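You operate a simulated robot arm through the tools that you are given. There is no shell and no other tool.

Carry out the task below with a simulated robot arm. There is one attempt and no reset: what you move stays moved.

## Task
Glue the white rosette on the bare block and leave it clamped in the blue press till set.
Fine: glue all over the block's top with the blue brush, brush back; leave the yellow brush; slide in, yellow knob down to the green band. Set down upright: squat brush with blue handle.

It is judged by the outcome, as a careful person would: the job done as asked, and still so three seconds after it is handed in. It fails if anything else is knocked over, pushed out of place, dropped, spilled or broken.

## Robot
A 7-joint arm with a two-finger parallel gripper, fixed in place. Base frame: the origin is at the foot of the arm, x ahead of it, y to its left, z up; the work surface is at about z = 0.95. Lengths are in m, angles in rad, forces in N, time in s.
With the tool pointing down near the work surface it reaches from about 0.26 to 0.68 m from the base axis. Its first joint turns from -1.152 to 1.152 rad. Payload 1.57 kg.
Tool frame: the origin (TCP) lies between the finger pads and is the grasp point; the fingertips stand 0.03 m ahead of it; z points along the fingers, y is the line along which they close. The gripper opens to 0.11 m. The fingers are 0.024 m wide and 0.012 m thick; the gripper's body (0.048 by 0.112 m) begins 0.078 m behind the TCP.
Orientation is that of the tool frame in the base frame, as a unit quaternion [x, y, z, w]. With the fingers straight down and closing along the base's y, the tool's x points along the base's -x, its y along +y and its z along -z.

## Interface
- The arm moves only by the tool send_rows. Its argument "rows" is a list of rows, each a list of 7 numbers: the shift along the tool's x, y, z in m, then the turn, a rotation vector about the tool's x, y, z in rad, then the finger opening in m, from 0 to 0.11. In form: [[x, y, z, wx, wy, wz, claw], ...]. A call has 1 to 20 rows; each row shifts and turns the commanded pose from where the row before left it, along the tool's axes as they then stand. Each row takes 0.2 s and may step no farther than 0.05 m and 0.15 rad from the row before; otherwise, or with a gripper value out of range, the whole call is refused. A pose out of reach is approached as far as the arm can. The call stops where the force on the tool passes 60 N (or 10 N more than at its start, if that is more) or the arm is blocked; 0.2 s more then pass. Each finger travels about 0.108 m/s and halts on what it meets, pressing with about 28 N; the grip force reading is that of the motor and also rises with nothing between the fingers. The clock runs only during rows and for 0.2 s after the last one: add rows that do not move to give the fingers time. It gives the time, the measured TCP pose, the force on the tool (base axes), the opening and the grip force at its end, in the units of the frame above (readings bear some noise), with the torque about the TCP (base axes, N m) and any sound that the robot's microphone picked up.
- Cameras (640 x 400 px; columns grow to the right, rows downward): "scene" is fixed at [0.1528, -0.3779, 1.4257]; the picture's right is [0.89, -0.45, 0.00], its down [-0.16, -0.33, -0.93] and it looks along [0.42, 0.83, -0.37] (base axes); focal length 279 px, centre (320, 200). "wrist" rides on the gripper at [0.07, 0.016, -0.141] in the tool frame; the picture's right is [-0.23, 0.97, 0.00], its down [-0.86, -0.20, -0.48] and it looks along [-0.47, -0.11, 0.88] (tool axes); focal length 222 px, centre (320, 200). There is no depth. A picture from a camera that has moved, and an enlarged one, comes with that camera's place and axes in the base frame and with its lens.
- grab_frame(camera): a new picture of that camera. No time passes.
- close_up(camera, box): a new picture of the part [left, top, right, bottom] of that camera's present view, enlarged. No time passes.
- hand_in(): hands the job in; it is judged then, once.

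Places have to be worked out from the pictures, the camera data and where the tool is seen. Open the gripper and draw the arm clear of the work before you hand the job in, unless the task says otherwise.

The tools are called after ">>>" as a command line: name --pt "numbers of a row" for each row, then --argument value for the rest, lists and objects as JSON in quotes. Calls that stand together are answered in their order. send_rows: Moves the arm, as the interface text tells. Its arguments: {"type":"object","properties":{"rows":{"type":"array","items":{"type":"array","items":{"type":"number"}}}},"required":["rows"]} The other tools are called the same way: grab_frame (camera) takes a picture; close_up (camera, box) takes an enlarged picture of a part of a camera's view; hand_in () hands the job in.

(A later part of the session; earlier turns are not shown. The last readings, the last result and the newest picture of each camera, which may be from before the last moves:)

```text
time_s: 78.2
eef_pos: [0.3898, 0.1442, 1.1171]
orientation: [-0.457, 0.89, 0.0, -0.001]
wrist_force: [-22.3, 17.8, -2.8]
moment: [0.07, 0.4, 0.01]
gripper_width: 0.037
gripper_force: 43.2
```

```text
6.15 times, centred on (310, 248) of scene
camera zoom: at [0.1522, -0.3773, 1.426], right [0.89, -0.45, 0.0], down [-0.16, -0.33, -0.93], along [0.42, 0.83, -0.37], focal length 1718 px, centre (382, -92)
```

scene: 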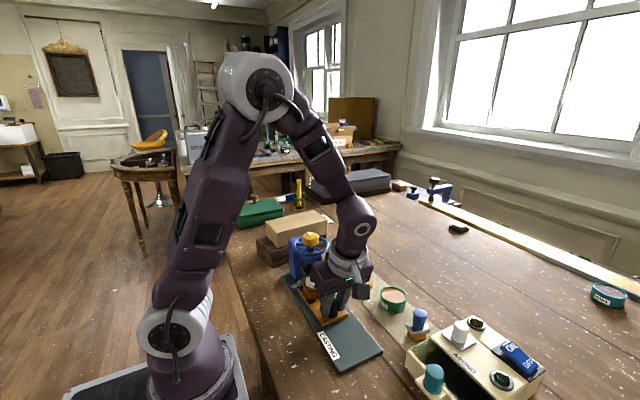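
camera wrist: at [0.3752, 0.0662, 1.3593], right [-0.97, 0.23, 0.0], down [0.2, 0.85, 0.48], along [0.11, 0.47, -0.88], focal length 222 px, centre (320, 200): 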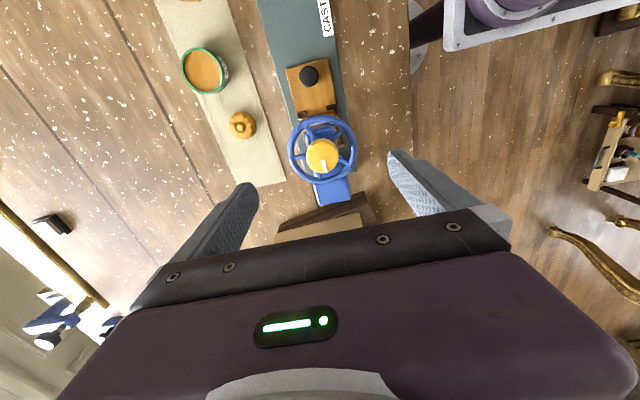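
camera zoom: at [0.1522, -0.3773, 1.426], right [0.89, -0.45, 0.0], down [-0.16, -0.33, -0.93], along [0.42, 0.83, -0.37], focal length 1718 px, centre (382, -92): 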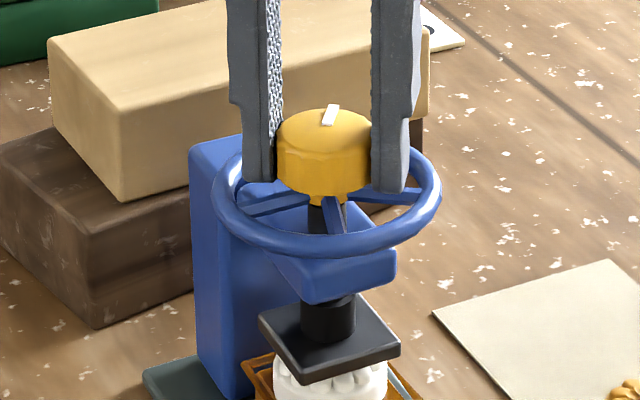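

Lead is about 1.2 mm per radian (z-force nearly zero after following). I continue 0.6 rad with matching descent.

>>> send_rows --pt "-0.0001 0.0004 0 0 0 0 0.03" --pt "0 0 0.00012 0 0 0.1 0.03" --pt "0 0 0.00012 0 0 0.1 0.03" --pt "0 0 0.00012 0 0 0.1 0.03" --pt "0 0 0.00012 0 0 0.1 0.03" --pt "0 0 0.00012 0 0 0.1 0.03" --pt "0 0 0.00012 0 0 0.1 0.03" --pt "0 0 0 0 0 0 0.03"

>>> close_up --camera "scene" --box '[280, 215, 340, 280]'

>>> close_up --camera "wrist" --box '[240, 90, 400, 230]'

```text
time_s: 80.0
eef_pos: [0.3896, 0.1447, 1.1174]
orientation: [-0.173, 0.985, 0.0, -0.002]
wrist_force: [-10.3, 16.2, -44.1]
moment: [0.06, 0.13, 0.07]
gripper_width: 0.0371
gripper_force: 43.2
```

```text
6.15 times, centred on (310, 248) of scene
camera zoom: at [0.1531, -0.3772, 1.4259], right [0.89, -0.45, 0.0], down [-0.16, -0.33, -0.93], along [0.42, 0.83, -0.37], focal length 1718 px, centre (382, -92)
```

zoom: 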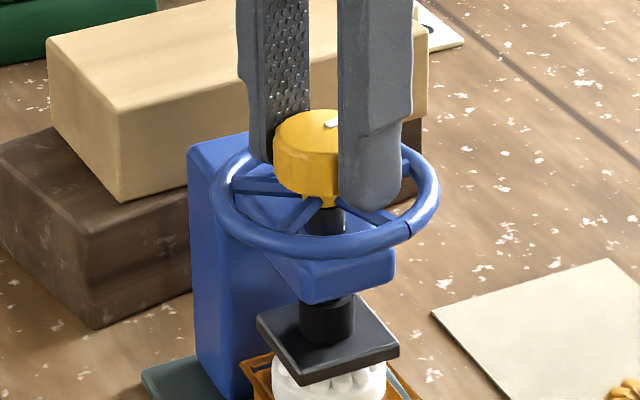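

```text
2.86 times, centred on (320, 160) of wrist
camera zoom: at [0.3197, 0.1367, 1.259], right [-0.12, 0.99, 0.0], down [0.87, 0.1, 0.48], along [0.47, 0.06, -0.88], focal length 635 px, centre (320, 314)
```

zoom: 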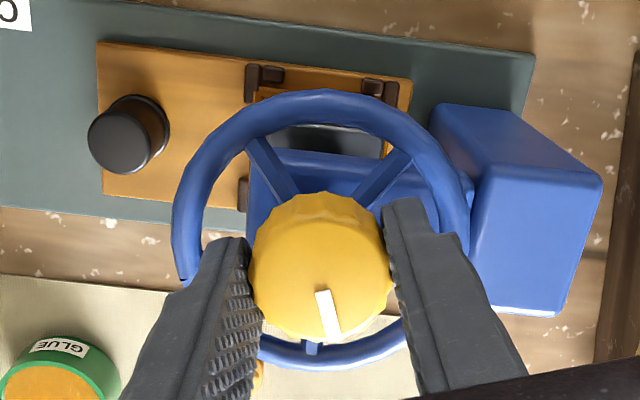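

About 1.2 rad turned, plate ~2 mm lower; −44 N means the screw descends faster than I followed. I drop 0.7 mm and keep turning with a larger follow rate.

>>> send_rows --pt "0 0.0003 0.0006 0 0 0 0.03" --pt "0 0 0.00018 0 0 0.1 0.03" --pt "0 0 0.00018 0 0 0.1 0.03" --pt "0 0 0.00018 0 0 0.1 0.03" --pt "0 0 0.00018 0 0 0.1 0.03" --pt "0 0 0.00018 0 0 0.1 0.03" --pt "0 0 0 0 0 0 0.03"

>>> close_up --camera "scene" --box '[280, 215, 340, 280]'

>>> close_up --camera "wrist" --box '[240, 90, 400, 230]'

```text
time_s: 81.6
eef_pos: [0.3904, 0.1452, 1.1171]
orientation: [0.076, 0.997, 0.001, 0.0]
wrist_force: [-10.8, 6.2, -12.3]
moment: [0.08, 0.16, 0.06]
gripper_width: 0.037
gripper_force: 43.4
```

```text
6.15 times, centred on (310, 248) of scene
camera zoom: at [0.1527, -0.3776, 1.4258], right [0.89, -0.45, 0.0], down [-0.16, -0.33, -0.93], along [0.42, 0.83, -0.37], focal length 1718 px, centre (382, -92)
```

zoom: 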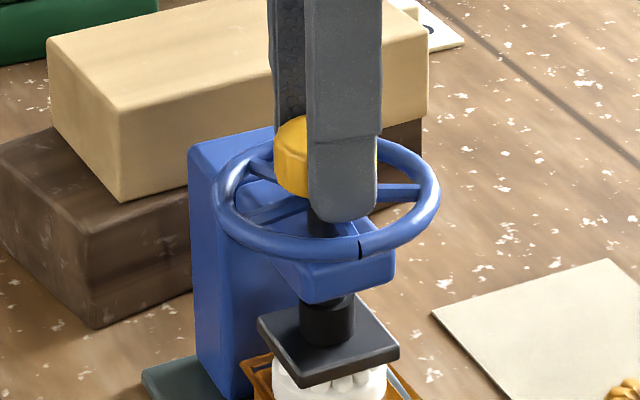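

```text
2.86 times, centred on (320, 160) of wrist
camera zoom: at [0.3236, 0.172, 1.2577], right [0.37, 0.93, 0.0], down [0.81, -0.33, 0.48], along [0.45, -0.18, -0.88], focal length 635 px, centre (320, 314)
```

zoom: 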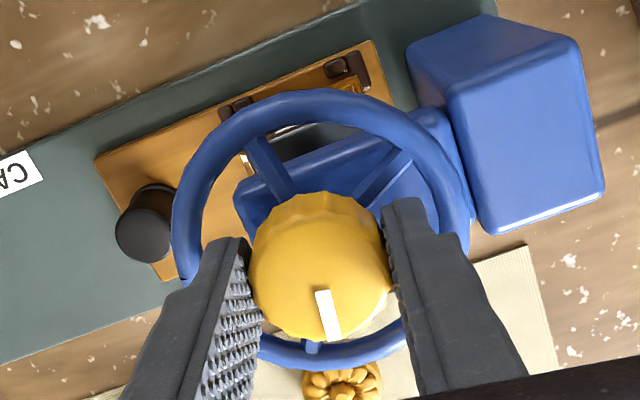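

Total turn ≈1.72 rad, about 2.2 mm of descent. I continue another 0.6 rad with a 1.3 mm/rad follow and re-check.

>>> send_rows --pt "0 0.0002 0.0002 0 0 0 0.03" --pt "0 0 0.00013 0 0 0.1 0.03" --pt "0 0 0.00013 0 0 0.1 0.03" --pt "0 0 0.00013 0 0 0.1 0.03" --pt "0 0 0.00013 0 0 0.1 0.03" --pt "0 0 0.00013 0 0 0.1 0.03" --pt "0 0 0.00013 0 0 0.1 0.03" --pt "0 0 0 0 0 0 0.03"

>>> close_up --camera "scene" --box '[285, 240, 335, 290]'

>>> close_up --camera "wrist" --box '[240, 90, 400, 230]'

```text
time_s: 83.4
eef_pos: [0.3901, 0.1449, 1.1153]
orientation: [0.367, 0.93, 0.0, 0.001]
wrist_force: [-4.1, 12.9, -5.0]
moment: [0.21, 0.08, 0.02]
gripper_width: 0.037
gripper_force: 43.8
```

```text
8.00 times, centred on (310, 265) of scene
camera zoom: at [0.1528, -0.3775, 1.4259], right [0.89, -0.45, 0.0], down [-0.16, -0.33, -0.93], along [0.42, 0.83, -0.37], focal length 2234 px, centre (400, -320)
```

zoom: 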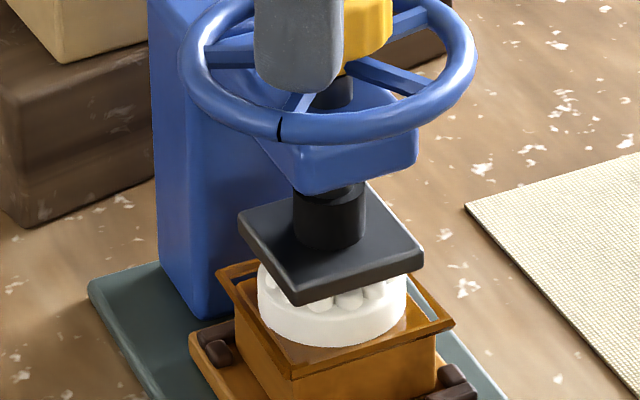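

```text
2.86 times, centred on (320, 160) of wrist
camera zoom: at [0.3505, 0.205, 1.2566], right [0.83, 0.56, 0.0], down [0.49, -0.73, 0.48], along [0.27, -0.4, -0.88], focal length 635 px, centre (320, 314)
```

zoom: 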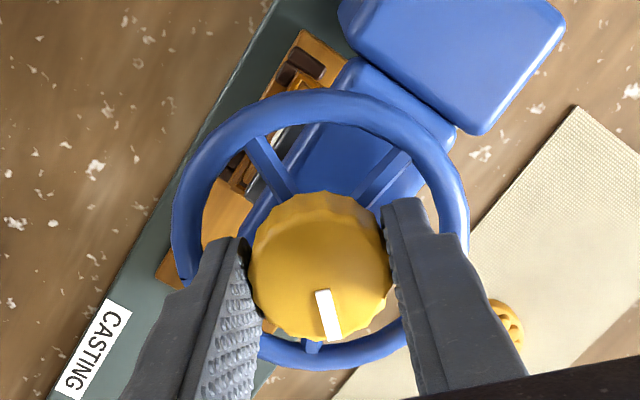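

Turned 2.3 rad total, ≈3.3 mm descent, no load yet. I continue another 0.6 rad.

>>> send_rows --pt "0 0.0002 0.0001 0 0 0 0.03" --pt "0 0 0.00014 0 0 0.1 0.03" --pt "0 0 0.00014 0 0 0.1 0.03" --pt "0 0 0.00014 0 0 0.1 0.03" --pt "0 0 0.00014 0 0 0.1 0.03" --pt "0 0 0.00014 0 0 0.1 0.03" --pt "0 0 0.00014 0 0 0.1 0.03" --pt "0 0 0 0 0 0 0.03"

>>> close_up --camera "scene" --box '[285, 240, 335, 290]'

>>> close_up --camera "wrist" --box '[240, 90, 400, 230]'

```text
time_s: 85.2
eef_pos: [0.3898, 0.1453, 1.1139]
orientation: [0.626, 0.78, -0.001, 0.0]
wrist_force: [-16.7, 10.4, -16.6]
moment: [0.26, 0.22, 0.08]
gripper_width: 0.037
gripper_force: 43.0
```

```text
8.00 times, centred on (310, 265) of scene
camera zoom: at [0.1525, -0.3775, 1.4259], right [0.89, -0.45, 0.0], down [-0.16, -0.33, -0.93], along [0.42, 0.83, -0.37], focal length 2234 px, centre (400, -320)
```

zoom: 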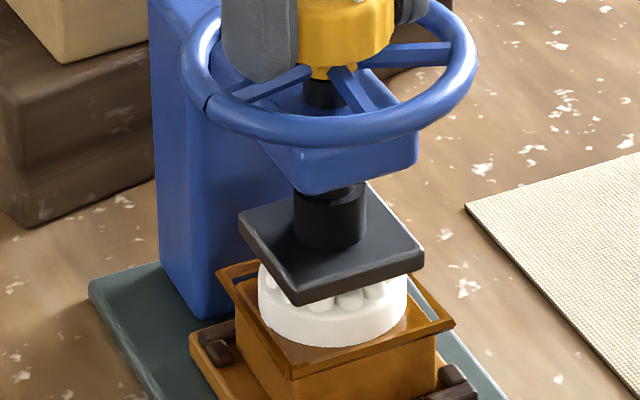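

```text
2.86 times, centred on (320, 160) of wrist
camera zoom: at [0.3916, 0.2173, 1.2557], right [1.0, -0.01, 0.0], down [-0.01, -0.88, 0.48], along [-0.01, -0.48, -0.88], focal length 635 px, centre (320, 314)
```

zoom: 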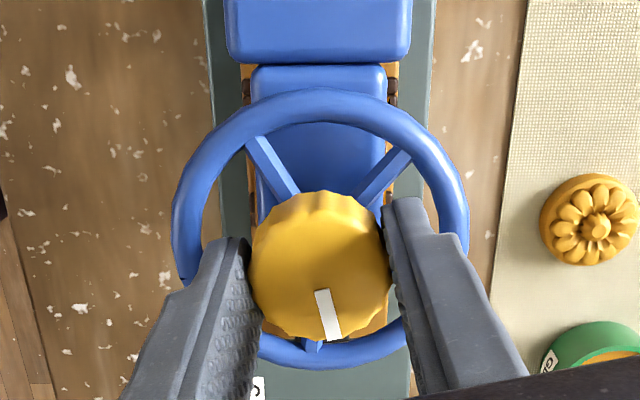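

The plate seems to have stopped moving in the last turn (contact with the rosette) while the knob keeps descending. I zoom on the post under the knob and the sleeve above the plate for a green band.

>>> close_up --camera "scene" --box '[298, 245, 325, 265]'

>>> close_up --camera "scene" --box '[295, 258, 330, 285]'

>>> close_up --camera "scene" --box '[290, 270, 330, 295]'

```text
16.00 times, centred on (312, 255) of scene
camera zoom: at [0.1525, -0.3775, 1.4259], right [0.89, -0.45, 0.0], down [-0.16, -0.33, -0.93], along [0.42, 0.83, -0.37], focal length 4468 px, centre (456, -680)
```

zoom: 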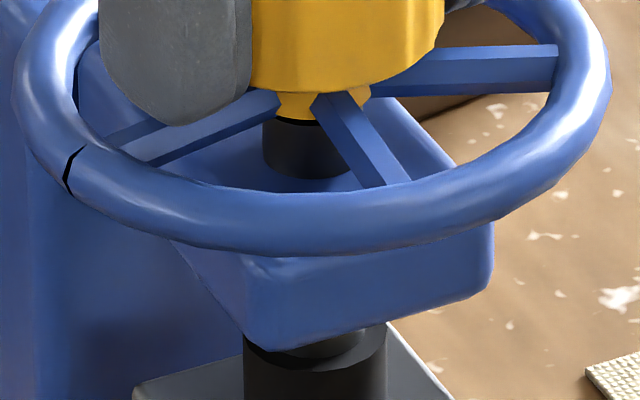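

```text
14.81 times, centred on (312, 272) of scene
camera zoom: at [0.1525, -0.3775, 1.4259], right [0.89, -0.45, 0.0], down [-0.16, -0.33, -0.93], along [0.42, 0.83, -0.37], focal length 4137 px, centre (431, -859)
```

zoom: 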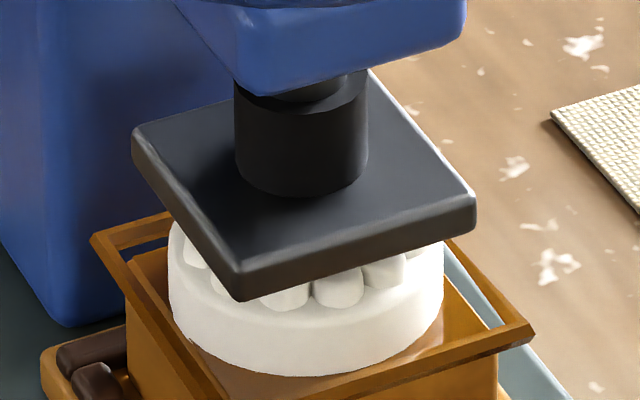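

```text
16.00 times, centred on (310, 282) of scene
camera zoom: at [0.1525, -0.3775, 1.4259], right [0.89, -0.45, 0.0], down [-0.16, -0.33, -0.93], along [0.42, 0.83, -0.37], focal length 4468 px, centre (480, -1120)
```

zoom: 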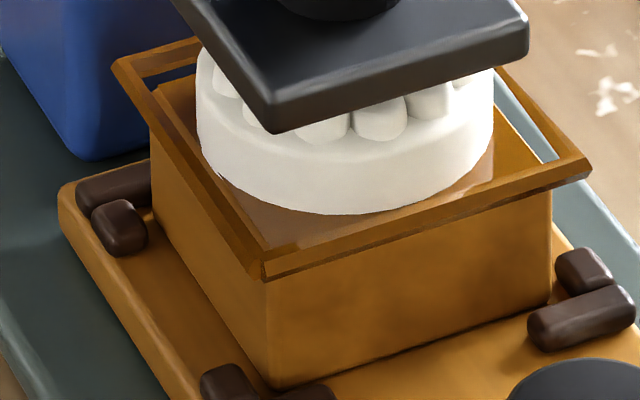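

No band on the front or top. Before turning further I look at the full wrist view from this (+y) side and zoom around the column and arm.

>>> grab_frame --camera "wrist"

>>> close_up --camera "wrist" --box '[270, 85, 370, 150]'

>>> close_up --camera "wrist" --box '[280, 140, 360, 220]'

```text
taken
camera wrist: at [0.3916, 0.2173, 1.2557], right [1.0, -0.01, 0.0], down [-0.01, -0.88, 0.48], along [-0.01, -0.48, -0.88], focal length 222 px, centre (320, 200)
```

wrist: 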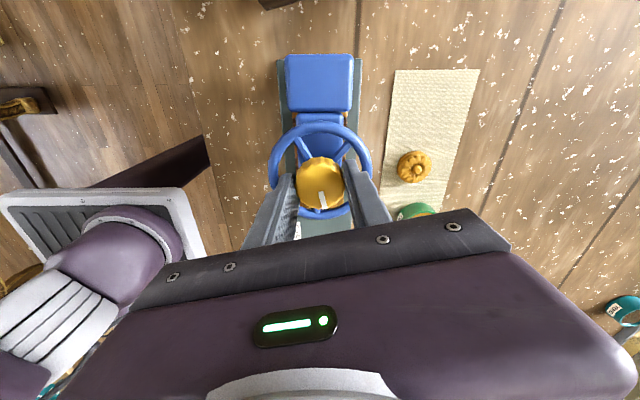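

```text
6.15 times, centred on (320, 118) of wrist
camera zoom: at [0.3916, 0.2173, 1.2557], right [1.0, -0.01, 0.0], down [-0.01, -0.88, 0.48], along [-0.01, -0.48, -0.88], focal length 1367 px, centre (320, 708)
```

zoom: 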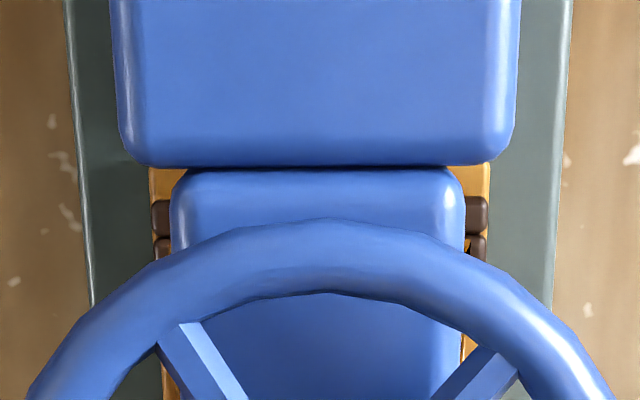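

```text
5.00 times, centred on (320, 180) of wrist
camera zoom: at [0.3916, 0.2173, 1.2557], right [1.0, -0.01, 0.0], down [-0.01, -0.88, 0.48], along [-0.01, -0.48, -0.88], focal length 1111 px, centre (320, 300)
```

zoom: 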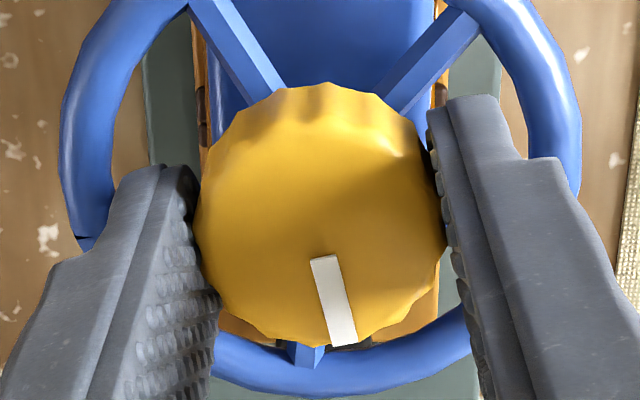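

No band visible from here either. I release the knob (the screw holds itself), rise, and unwind the wrist so I can inspect the press from the front/low angle before turning more.

>>> send_rows --pt "0 0 0 0 0 0 0.045" --pt "0 0 0 0 0 0 0.058" --pt "0 0 0 0 0 0 0.058" --pt "0 0 -0.02 0 0 0 0.058" --pt "0 0 -0.04 0 0 0 0.07" --pt "0 0 0 0 0 -0.146 0.07" --pt "0 0 0 0 0 -0.146 0.07" --pt "0 0 0 0 0 -0.146 0.07" --pt "0 0 0 0 0 -0.146 0.07" --pt "0 0 0 0 0 -0.146 0.07" --pt "0 0 0 0 0 -0.146 0.07" --pt "0 0 0 0 0 -0.146 0.07" --pt "0 0 0 0 0 -0.146 0.07" --pt "0 0 0 0 0 -0.146 0.07" --pt "0 0 0 0 0 -0.146 0.07" --pt "0 0 0 0 0 -0.146 0.07" --pt "0 0 0 0 0 -0.146 0.07" --pt "0 0 0 0 0 -0.146 0.07" --pt "0 0 0 0 0 -0.146 0.07" --pt "0 0 0 0 0 -0.146 0.07"

>>> close_up --camera "scene" --box '[280, 215, 340, 290]'

```text
time_s: 89.4
eef_pos: [0.3904, 0.145, 1.1743]
orientation: [-0.409, 0.913, 0.001, 0.0]
wrist_force: [0.5, 0.3, -0.8]
moment: [-0.05, 0.01, 0.01]
gripper_width: 0.0698
gripper_force: 0.1
```

```text
5.33 times, centred on (310, 252) of scene
camera zoom: at [0.1528, -0.3779, 1.4257], right [0.89, -0.45, 0.0], down [-0.16, -0.33, -0.93], along [0.42, 0.83, -0.37], focal length 1489 px, centre (373, -80)
```

zoom: 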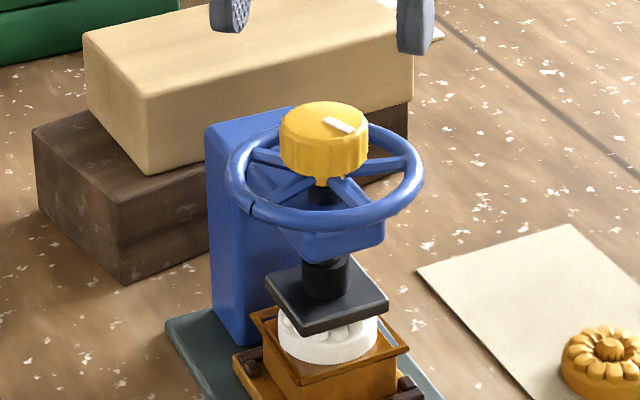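

Knob turned and wheel is lower; all stable. I finish unwinding and take the tilted front view again.

>>> send_rows --pt "0 0 0 0 0 -0.146 0.08" --pt "0 0 0 0 0 -0.146 0.09" --pt "0 0 0 0 0 -0.146 0.1" --pt "0 0 0 0 0 -0.146 0.11" --pt "0 0 0 0 0 -0.146 0.11" --pt "0.045 0 0 0 0 0 0.11" --pt "0.045 0 0 0 0 0 0.11" --pt "0.045 0 0 0 0 0 0.11" --pt "0.03 0 0.02 0 0 0 0.11" --pt "0 0 0.03 0 0 0 0.11" --pt "0 0 0 0 -0.15 0 0.11" --pt "0 0 0 0 -0.15 0 0.11" --pt "0 0 0 0 -0.15 0 0.11" --pt "0 0 0 0 -0.15 0 0.11" --pt "0 0 0 0 -0.15 0 0.11" --pt "0 0 0 0 0 0 0.11"

>>> grab_frame --camera "wrist"

>>> close_up --camera "wrist" --box '[290, 130, 380, 230]'

```text
time_s: 92.8
eef_pos: [0.3896, -0.0199, 1.1238]
orientation: [0.659, -0.657, -0.26, -0.259]
wrist_force: [0.0, -0.4, 0.2]
moment: [0.0, 0.02, 0.02]
gripper_width: 0.1097
gripper_force: 0.0
```

```text
taken
camera wrist: at [0.3746, -0.1667, 1.1803], right [-0.97, 0.16, 0.15], down [0.2, 0.3, 0.93], along [0.11, 0.94, -0.32], focal length 222 px, centre (320, 200)
```

wrist: 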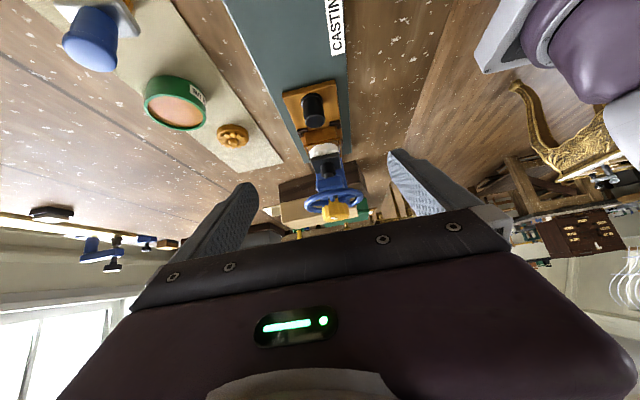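

```text
4.00 times, centred on (335, 180) of wrist
camera zoom: at [0.3746, -0.1667, 1.1803], right [-0.97, 0.16, 0.15], down [0.2, 0.3, 0.93], along [0.11, 0.94, -0.32], focal length 888 px, centre (260, 280)
```

zoom: 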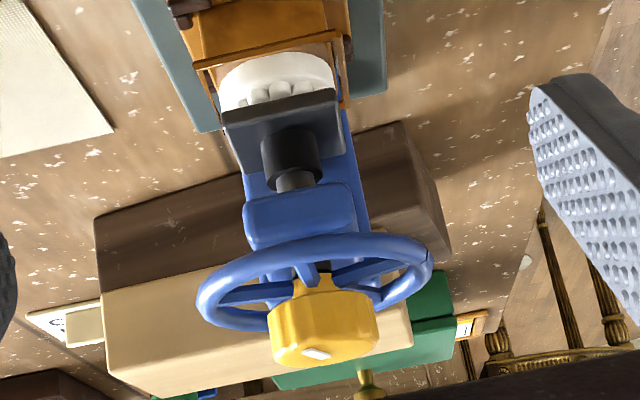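

>>> close_up --camera "wrist" --box '[312, 155, 352, 182]'

>>> close_up --camera "wrist" --box '[310, 180, 370, 215]'

>>> close_up --camera "wrist" --box '[300, 130, 350, 165]'

```text
14.81 times, centred on (332, 168) of wrist
camera zoom: at [0.3746, -0.1667, 1.1803], right [-0.97, 0.16, 0.15], down [0.2, 0.3, 0.93], along [0.11, 0.94, -0.32], focal length 3291 px, centre (142, 667)
```

zoom: 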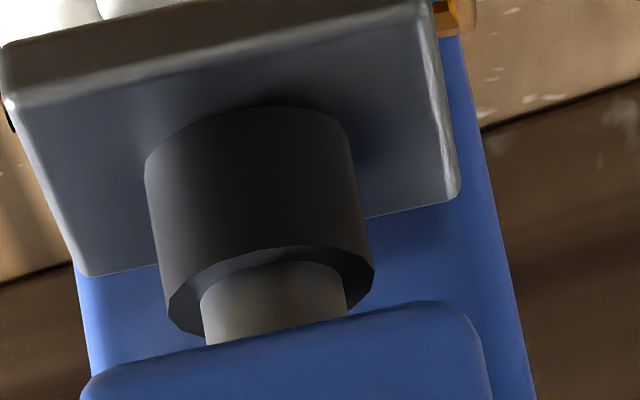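

```text
10.67 times, centred on (340, 198) of wrist
camera zoom: at [0.3746, -0.1667, 1.1803], right [-0.97, 0.16, 0.15], down [0.2, 0.3, 0.93], along [0.11, 0.94, -0.32], focal length 2369 px, centre (107, 227)
```

zoom: 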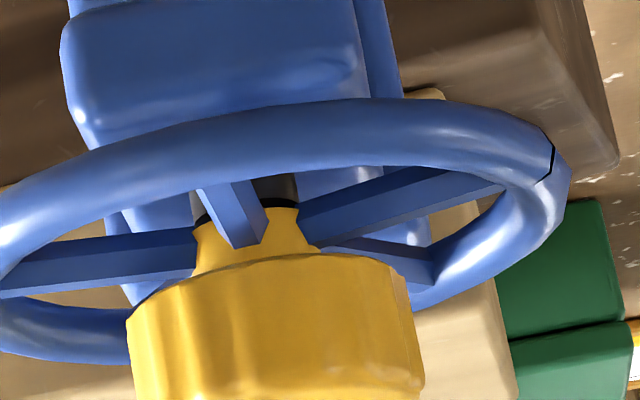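

```text
11.43 times, centred on (325, 148) of wrist
camera zoom: at [0.3746, -0.1667, 1.1803], right [-0.97, 0.16, 0.15], down [0.2, 0.3, 0.93], along [0.11, 0.94, -0.32], focal length 2538 px, centre (263, 800)
```

zoom: 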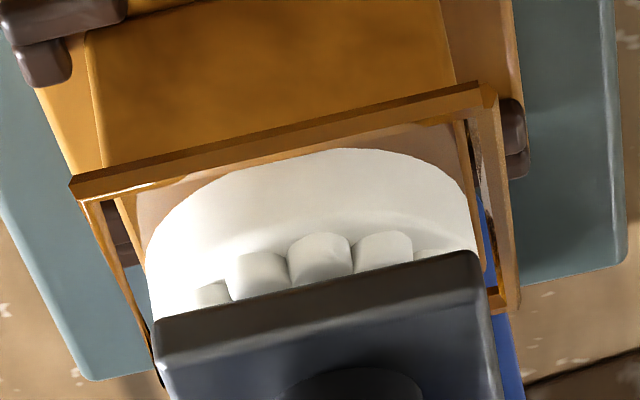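

The rod, sleeve and plate came down together; still no green band from the front. I'll straighten, go round to the +x side and look at the press from there.

>>> send_rows --pt "0 0 0 0 0.15 0 0.11" --pt "0 0 0 0 0.15 0 0.11" --pt "0 0 0 0 0.15 0 0.11" --pt "0 0 0 0 0.15 0 0.11" --pt "0 0 0 0 0.15 0 0.11" --pt "0 -0.045 -0.01 0 0 0 0.11" --pt "0 -0.045 -0.01 0 0 0 0.11" --pt "0 -0.045 -0.01 0 0 0 0.11" --pt "-0.03 -0.035 0 0 0 0 0.11" --pt "-0.045 0 0 0 0 0 0.11" --pt "-0.045 0 0 0 0 0 0.11" --pt "0 0 0 -0.15 0 0 0.11" --pt "0 0 0 -0.15 0 0 0.11" --pt "0 0 0 -0.15 0 0 0.11" --pt "0 0 0 -0.15 0 0 0.11" --pt "0 0 0 -0.15 0 0 0.11" --pt "0 0 0 0 0 0 0.11"

>>> grab_frame --camera "wrist"

>>> grab_frame --camera "scene"

```text
time_s: 96.4
eef_pos: [0.5017, 0.0765, 1.1456]
orientation: [0.701, -0.676, -0.143, 0.176]
wrist_force: [-0.8, 0.9, -0.6]
moment: [-0.03, -0.01, -0.04]
gripper_width: 0.11
gripper_force: 0.0
out of reach, approached as far as the arm can: row 13, 14, 15, 16
```

```text
taken
camera wrist: at [0.5511, 0.014, 1.2826], right [-0.89, 0.2, 0.42], down [0.35, 0.88, 0.31], along [-0.31, 0.42, -0.85], focal length 222 px, centre (320, 200)
```

wrist: 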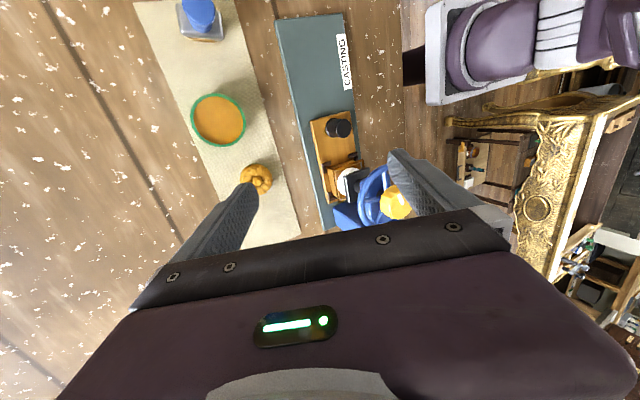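

```text
taken
```

scene: 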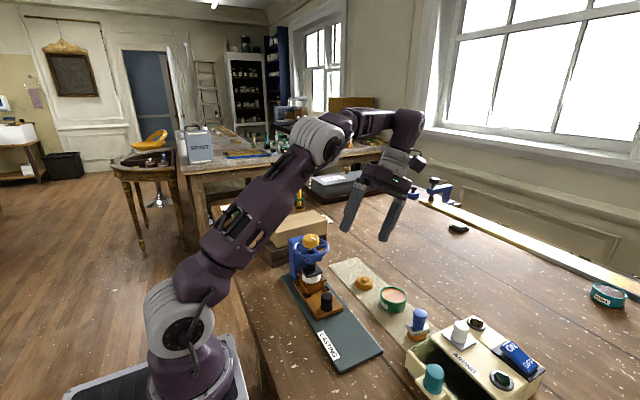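

The roll was partly out of reach, but the press's +x side is in view. Zooming in.

>>> close_up --camera "wrist" --box '[310, 150, 430, 240]'

>>> close_up --camera "scene" --box '[280, 225, 340, 300]'

```text
4.44 times, centred on (370, 195) of wrist
camera zoom: at [0.5511, 0.014, 1.2826], right [-0.89, 0.2, 0.42], down [0.35, 0.88, 0.31], along [-0.31, 0.42, -0.85], focal length 987 px, centre (98, 222)
```

zoom: 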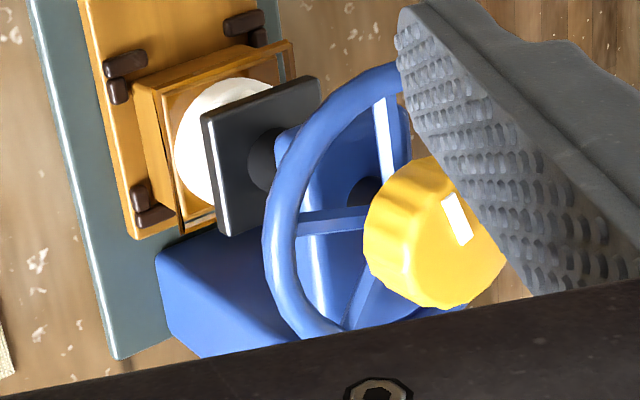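

```text
5.33 times, centred on (310, 262) of scene
camera zoom: at [0.1528, -0.3779, 1.4257], right [0.89, -0.45, 0.0], down [-0.16, -0.33, -0.93], along [0.42, 0.83, -0.37], focal length 1489 px, centre (373, -133)
```

zoom: 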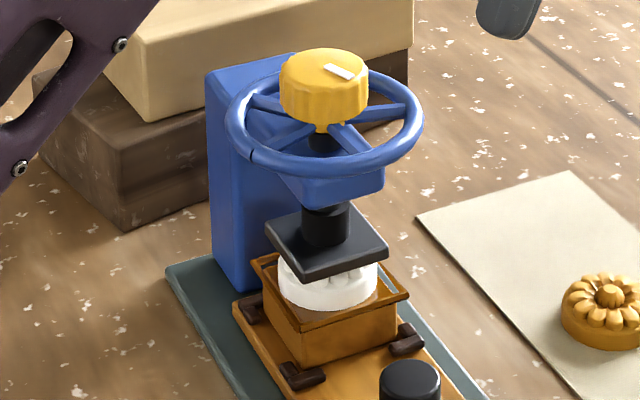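

The column sides are plain; the band must show (or emerge) elsewhere as the knob comes down. I unroll the wrist and return above the knob to keep turning in small, watched steps.

>>> send_rows --pt "0 0 0 0.15 0 0 0.11" --pt "0 0 0 0.15 0 0 0.11" --pt "0 0 0 0.15 0 0 0.11" --pt "0 0 0 0 0 0 0.11"

```text
time_s: 97.4
eef_pos: [0.5007, 0.0753, 1.1474]
orientation: [0.723, -0.691, 0.013, 0.013]
wrist_force: [-0.2, -0.6, -0.4]
moment: [0.0, -0.02, 0.02]
gripper_width: 0.1098
gripper_force: 0.2
```

The wrist is nearly upright again with a small residual (computed −0.037 about y, +0.045 about z). I correct it, rise, and move back over the knob.

>>> send_rows --pt "0 0 -0.015 0 -0.037 0.045 0.08" --pt "0 0 -0.02 0 0 0 0.07" --pt "-0.0235 0.0367 0 0 0 0 0.06" --pt "-0.0235 0.0367 0 0 0 0 0.06" --pt "-0.0227 0.0366 0 0 0 0 0.06" --pt "0 0 0 0 0 0 0.06" --pt "0 0 0 0 0 0 0.06"

>>> close_up --camera "wrist" --box '[240, 90, 400, 230]'

```text
time_s: 99.0
eef_pos: [0.3893, 0.1453, 1.1815]
orientation: [0.708, -0.706, 0.0, 0.002]
wrist_force: [-0.4, 0.1, -0.1]
moment: [-0.01, 0.0, 0.01]
gripper_width: 0.0602
gripper_force: 0.0
```

```text
2.86 times, centred on (320, 160) of wrist
camera zoom: at [0.3735, 0.0763, 1.3229], right [-0.97, 0.23, 0.0], down [0.2, 0.86, 0.48], along [0.11, 0.46, -0.88], focal length 635 px, centre (320, 314)
```

zoom: 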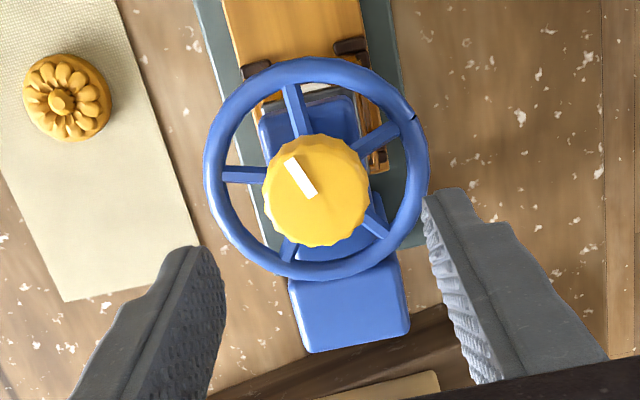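

Back over the knob (its mark has rotated nearly half a turn). I centre and lower around it to the matching height (TCP z≈1.1145), then grip.

>>> send_rows --pt "0.0015 -0.0012 0.03 0 0 0 0.058" --pt "0 0 0.025 0 0 0 0.058" --pt "0 0 0.01 0 0 0 0.058" --pt "0 0 0 0 0 0 0.058"

>>> close_up --camera "wrist" --box '[240, 90, 400, 230]'

>>> close_up --camera "scene" --box '[280, 215, 340, 280]'

```text
time_s: 100.0
eef_pos: [0.3917, 0.1422, 1.1176]
orientation: [-0.707, 0.707, 0.001, -0.001]
wrist_force: [-0.1, -0.4, -0.4]
moment: [0.02, -0.02, -0.01]
gripper_width: 0.0578
gripper_force: 0.0
```

```text
2.86 times, centred on (320, 160) of wrist
camera zoom: at [0.3758, 0.0736, 1.2588], right [-0.97, 0.23, 0.0], down [0.2, 0.86, 0.48], along [0.11, 0.46, -0.88], focal length 635 px, centre (320, 314)
```

zoom: 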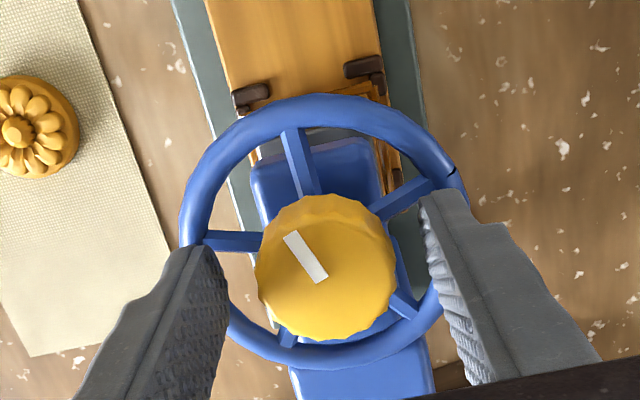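

```text
6.15 times, centred on (310, 248) of scene
camera zoom: at [0.1528, -0.3779, 1.4257], right [0.89, -0.45, 0.0], down [-0.16, -0.33, -0.93], along [0.42, 0.83, -0.37], focal length 1718 px, centre (382, -92)
```

zoom: 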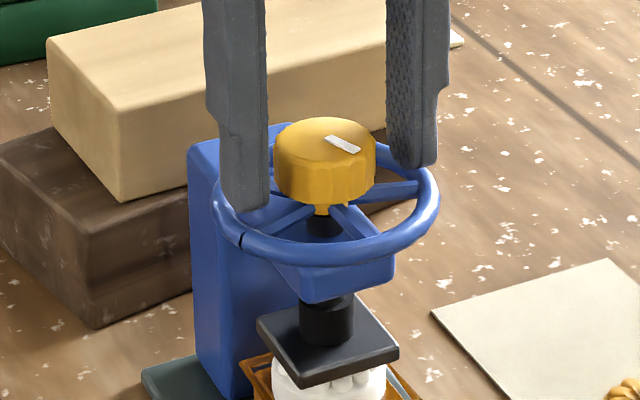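

The knob has dropped ~5 mm but the plate only ~2 mm, so it's now bearing on the rosette. I zoom on the gap between knob neck and arm.

>>> close_up --camera "scene" --box '[300, 240, 326, 258]'

>>> close_up --camera "wrist" --box '[295, 120, 365, 175]'

```text
16.00 times, centred on (313, 249) of scene
camera zoom: at [0.1528, -0.3779, 1.4257], right [0.89, -0.45, 0.0], down [-0.16, -0.33, -0.93], along [0.42, 0.83, -0.37], focal length 4468 px, centre (432, -584)
```

zoom: 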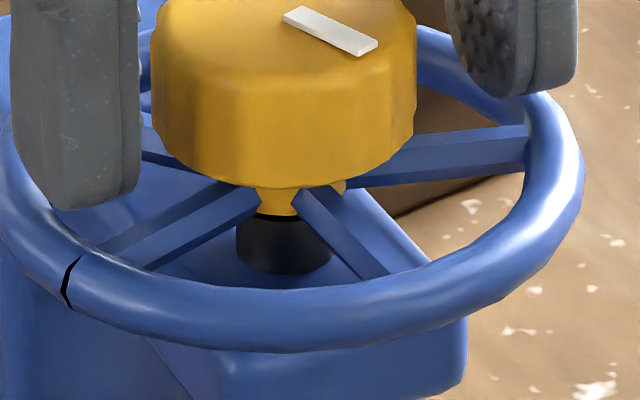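

```text
7.27 times, centred on (330, 148) of wrist
camera zoom: at [0.3758, 0.0736, 1.2588], right [-0.97, 0.23, 0.0], down [0.2, 0.86, 0.48], along [0.11, 0.46, -0.88], focal length 1615 px, centre (247, 582)
```

zoom: 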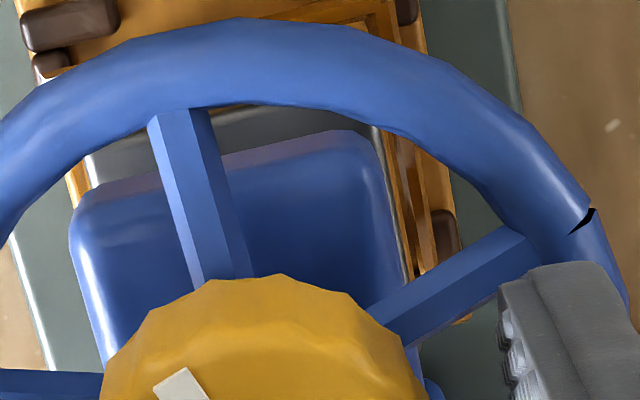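

The likely place for the band is the gray rod between the sleeve and the arm, emerging as the knob comes down. I grip the knob again and turn in small increments, checking that gap.

>>> send_rows --pt "-0.001 0.001 0.003 0 0 0 0.058" --pt "0 0 0 0 0 0 0.05" --pt "0 0 0 0 0 0 0.03" --pt "0 0 0 0 0 0 0.03" --pt "0 0 0 0 0 0 0.03"

>>> close_up --camera "scene" --box '[290, 240, 335, 290]'

>>> close_up --camera "scene" --box '[302, 260, 324, 276]'

```text
time_s: 101.2
eef_pos: [0.3896, 0.1438, 1.1147]
orientation: [0.707, -0.707, 0.0, 0.0]
wrist_force: [-0.8, 1.2, -1.3]
moment: [0.03, -0.03, 0.0]
gripper_width: 0.0363
gripper_force: 43.0
```

```text
8.00 times, centred on (312, 265) of scene
camera zoom: at [0.1528, -0.3778, 1.4258], right [0.89, -0.45, 0.0], down [-0.16, -0.33, -0.93], along [0.42, 0.83, -0.37], focal length 2234 px, centre (380, -320)
```

zoom: 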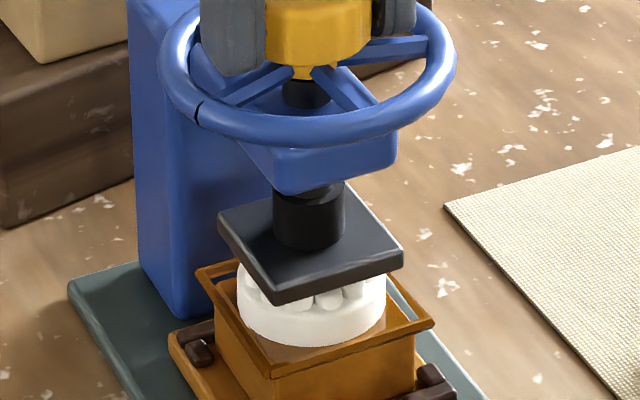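

```text
16.00 times, centred on (313, 268) of scene
camera zoom: at [0.1528, -0.3778, 1.4258], right [0.89, -0.45, 0.0], down [-0.16, -0.33, -0.93], along [0.42, 0.83, -0.37], focal length 4468 px, centre (432, -888)
```

zoom: 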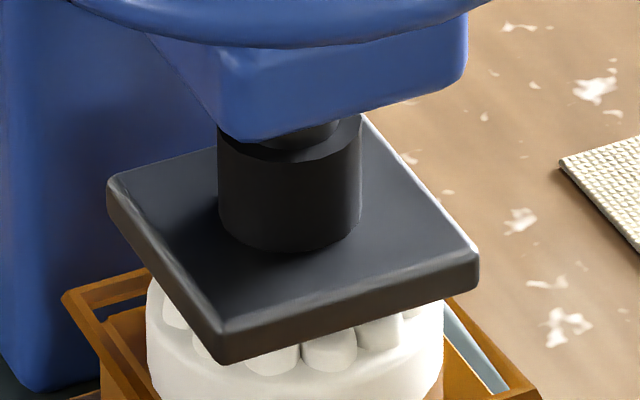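

Gripped cleanly. Turning 0.4 rad clockwise with matching descent.

>>> send_rows --pt "0 0 0.00014 0 0 0.1 0.03" --pt "0 0 0.00014 0 0 0.1 0.03" --pt "0 0 0.00014 0 0 0.1 0.03" --pt "0 0 0.00014 0 0 0.1 0.03" --pt "0 0 0 0 0 0 0.03"

>>> close_up --camera "scene" --box '[290, 240, 335, 290]'

>>> close_up --camera "scene" --box '[302, 260, 324, 276]'

```text
time_s: 102.4
eef_pos: [0.3891, 0.1443, 1.1138]
orientation: [-0.551, 0.834, -0.001, -0.003]
wrist_force: [-12.2, -12.5, -0.5]
moment: [-0.66, 0.3, 0.0]
gripper_width: 0.0366
gripper_force: 43.3
```

```text
8.00 times, centred on (312, 265) of scene
camera zoom: at [0.1524, -0.3783, 1.4257], right [0.89, -0.45, 0.0], down [-0.16, -0.33, -0.93], along [0.42, 0.83, -0.37], focal length 2234 px, centre (380, -320)
```

zoom: 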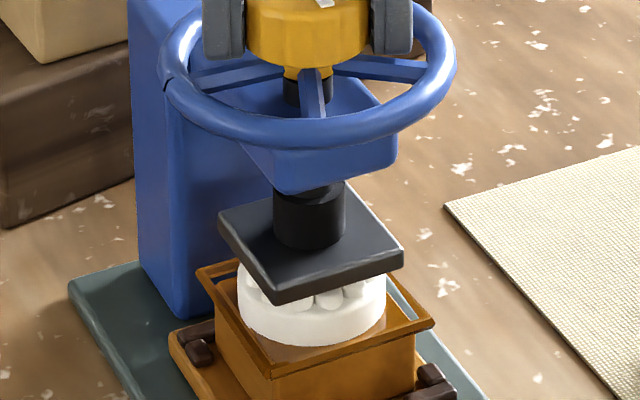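

```text
16.00 times, centred on (313, 268) of scene
camera zoom: at [0.1524, -0.3783, 1.4257], right [0.89, -0.45, 0.0], down [-0.16, -0.33, -0.93], along [0.42, 0.83, -0.37], focal length 4468 px, centre (432, -888)
```

zoom: 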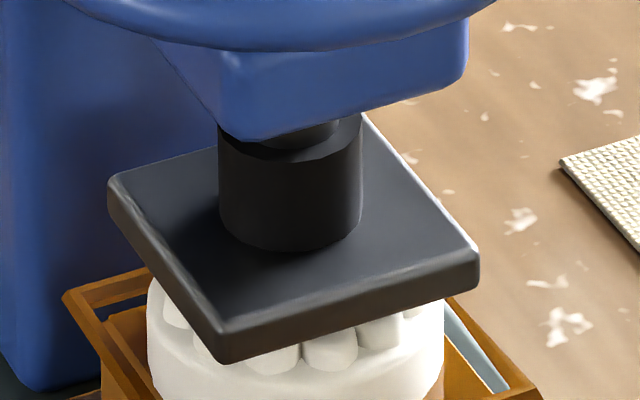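

>>> close_up --camera "scene" --box '[300, 242, 326, 258]'

>>> close_up --camera "wrist" --box '[270, 100, 390, 190]'

```text
16.00 times, centred on (313, 250) of scene
camera zoom: at [0.1524, -0.3783, 1.4257], right [0.89, -0.45, 0.0], down [-0.16, -0.33, -0.93], along [0.42, 0.83, -0.37], focal length 4468 px, centre (432, -600)
```

zoom: 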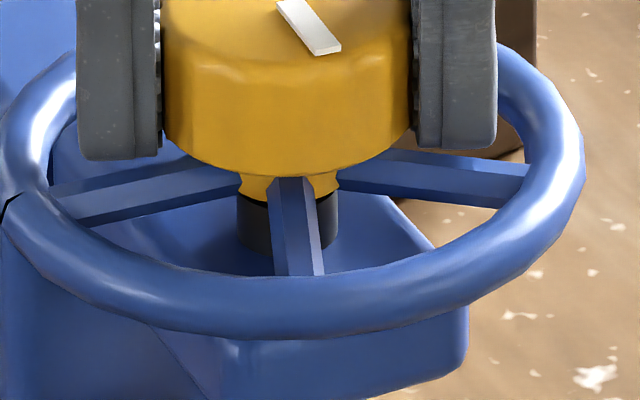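

```text
4.44 times, centred on (330, 145) of wrist
camera zoom: at [0.3485, 0.0869, 1.2555], right [-0.81, 0.59, 0.0], down [0.52, 0.71, 0.47], along [0.28, 0.38, -0.88], focal length 987 px, centre (276, 444)
```

zoom: 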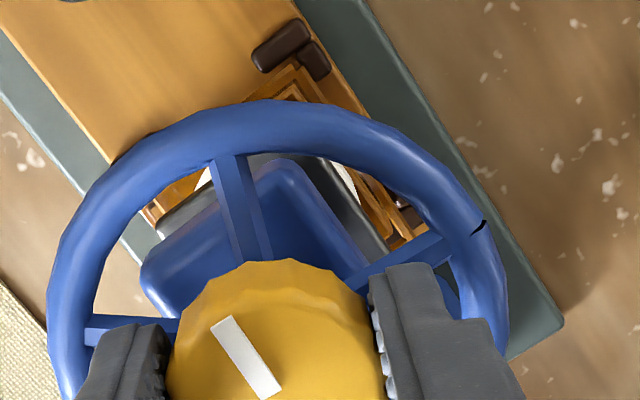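

The neck is descending toward the arm while the plate stays put — clamping has begun, still no green. I continue 0.5 rad and look again.

>>> send_rows --pt "0 0.0002 0.0002 0 0 0.1 0.03" --pt "0 0 0.00016 0 0 0.1 0.03" --pt "0 0 0.00016 0 0 0.1 0.03" --pt "0 0 0.00016 0 0 0.1 0.03" --pt "0 0 0.00016 0 0 0.1 0.03" --pt "0 0 0 0 0 0 0.03"

>>> close_up --camera "scene" --box '[300, 242, 326, 258]'

>>> close_up --camera "scene" --box '[302, 260, 324, 276]'

```text
time_s: 103.8
eef_pos: [0.389, 0.1459, 1.1132]
orientation: [-0.33, 0.944, 0.0, -0.001]
wrist_force: [-19.9, -4.8, 5.1]
moment: [-0.32, 0.72, 0.01]
gripper_width: 0.0362
gripper_force: 42.6
```

```text
16.00 times, centred on (313, 250) of scene
camera zoom: at [0.1522, -0.378, 1.4258], right [0.89, -0.45, 0.0], down [-0.16, -0.33, -0.93], along [0.42, 0.83, -0.37], focal length 4468 px, centre (432, -600)
```

zoom: 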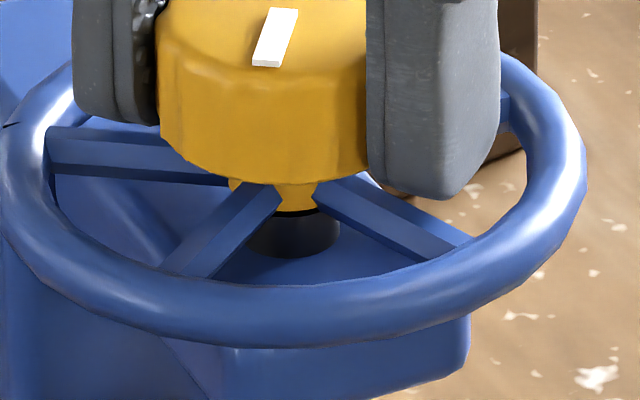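

```text
16.00 times, centred on (313, 268) of scene
camera zoom: at [0.1522, -0.378, 1.4258], right [0.89, -0.45, 0.0], down [-0.16, -0.33, -0.93], along [0.42, 0.83, -0.37], focal length 4468 px, centre (432, -888)
```

zoom: 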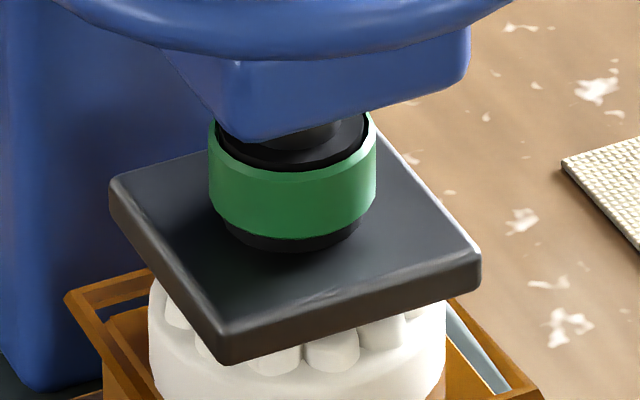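

A green band has appeared on the sleeve — the clamp is in range. I stop turning here, release the knob gently and check that it stays.

>>> send_rows --pt "0 0 0 0 0 0 0.03" --pt "0 0 0 0 0 0 0.042" --pt "0 0 0 0 0 0 0.058" --pt "0 0 0 0 0 0 0.058" --pt "0 0 0 0 0 0 0.058"

>>> close_up --camera "scene" --box '[290, 240, 335, 290]'

>>> close_up --camera "scene" --box '[302, 260, 324, 276]'

```text
time_s: 105.0
eef_pos: [0.3906, 0.1445, 1.1113]
orientation: [-0.329, 0.944, 0.0, -0.001]
wrist_force: [-0.1, -0.8, 0.7]
moment: [-0.01, 0.02, 0.02]
gripper_width: 0.0581
gripper_force: 0.0
```

```text
8.00 times, centred on (312, 265) of scene
camera zoom: at [0.1528, -0.3779, 1.4257], right [0.89, -0.45, 0.0], down [-0.16, -0.33, -0.93], along [0.42, 0.83, -0.37], focal length 2234 px, centre (380, -320)
```

zoom: 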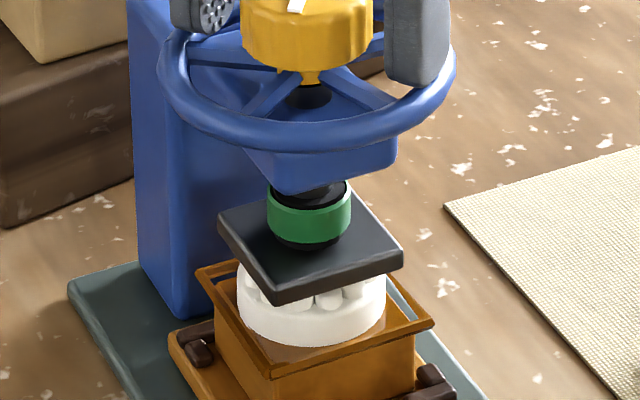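

```text
16.00 times, centred on (313, 268) of scene
camera zoom: at [0.1528, -0.3779, 1.4257], right [0.89, -0.45, 0.0], down [-0.16, -0.33, -0.93], along [0.42, 0.83, -0.37], focal length 4468 px, centre (432, -888)
```

zoom: 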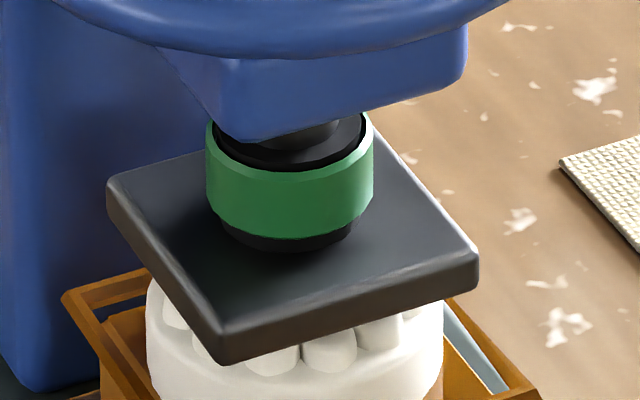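

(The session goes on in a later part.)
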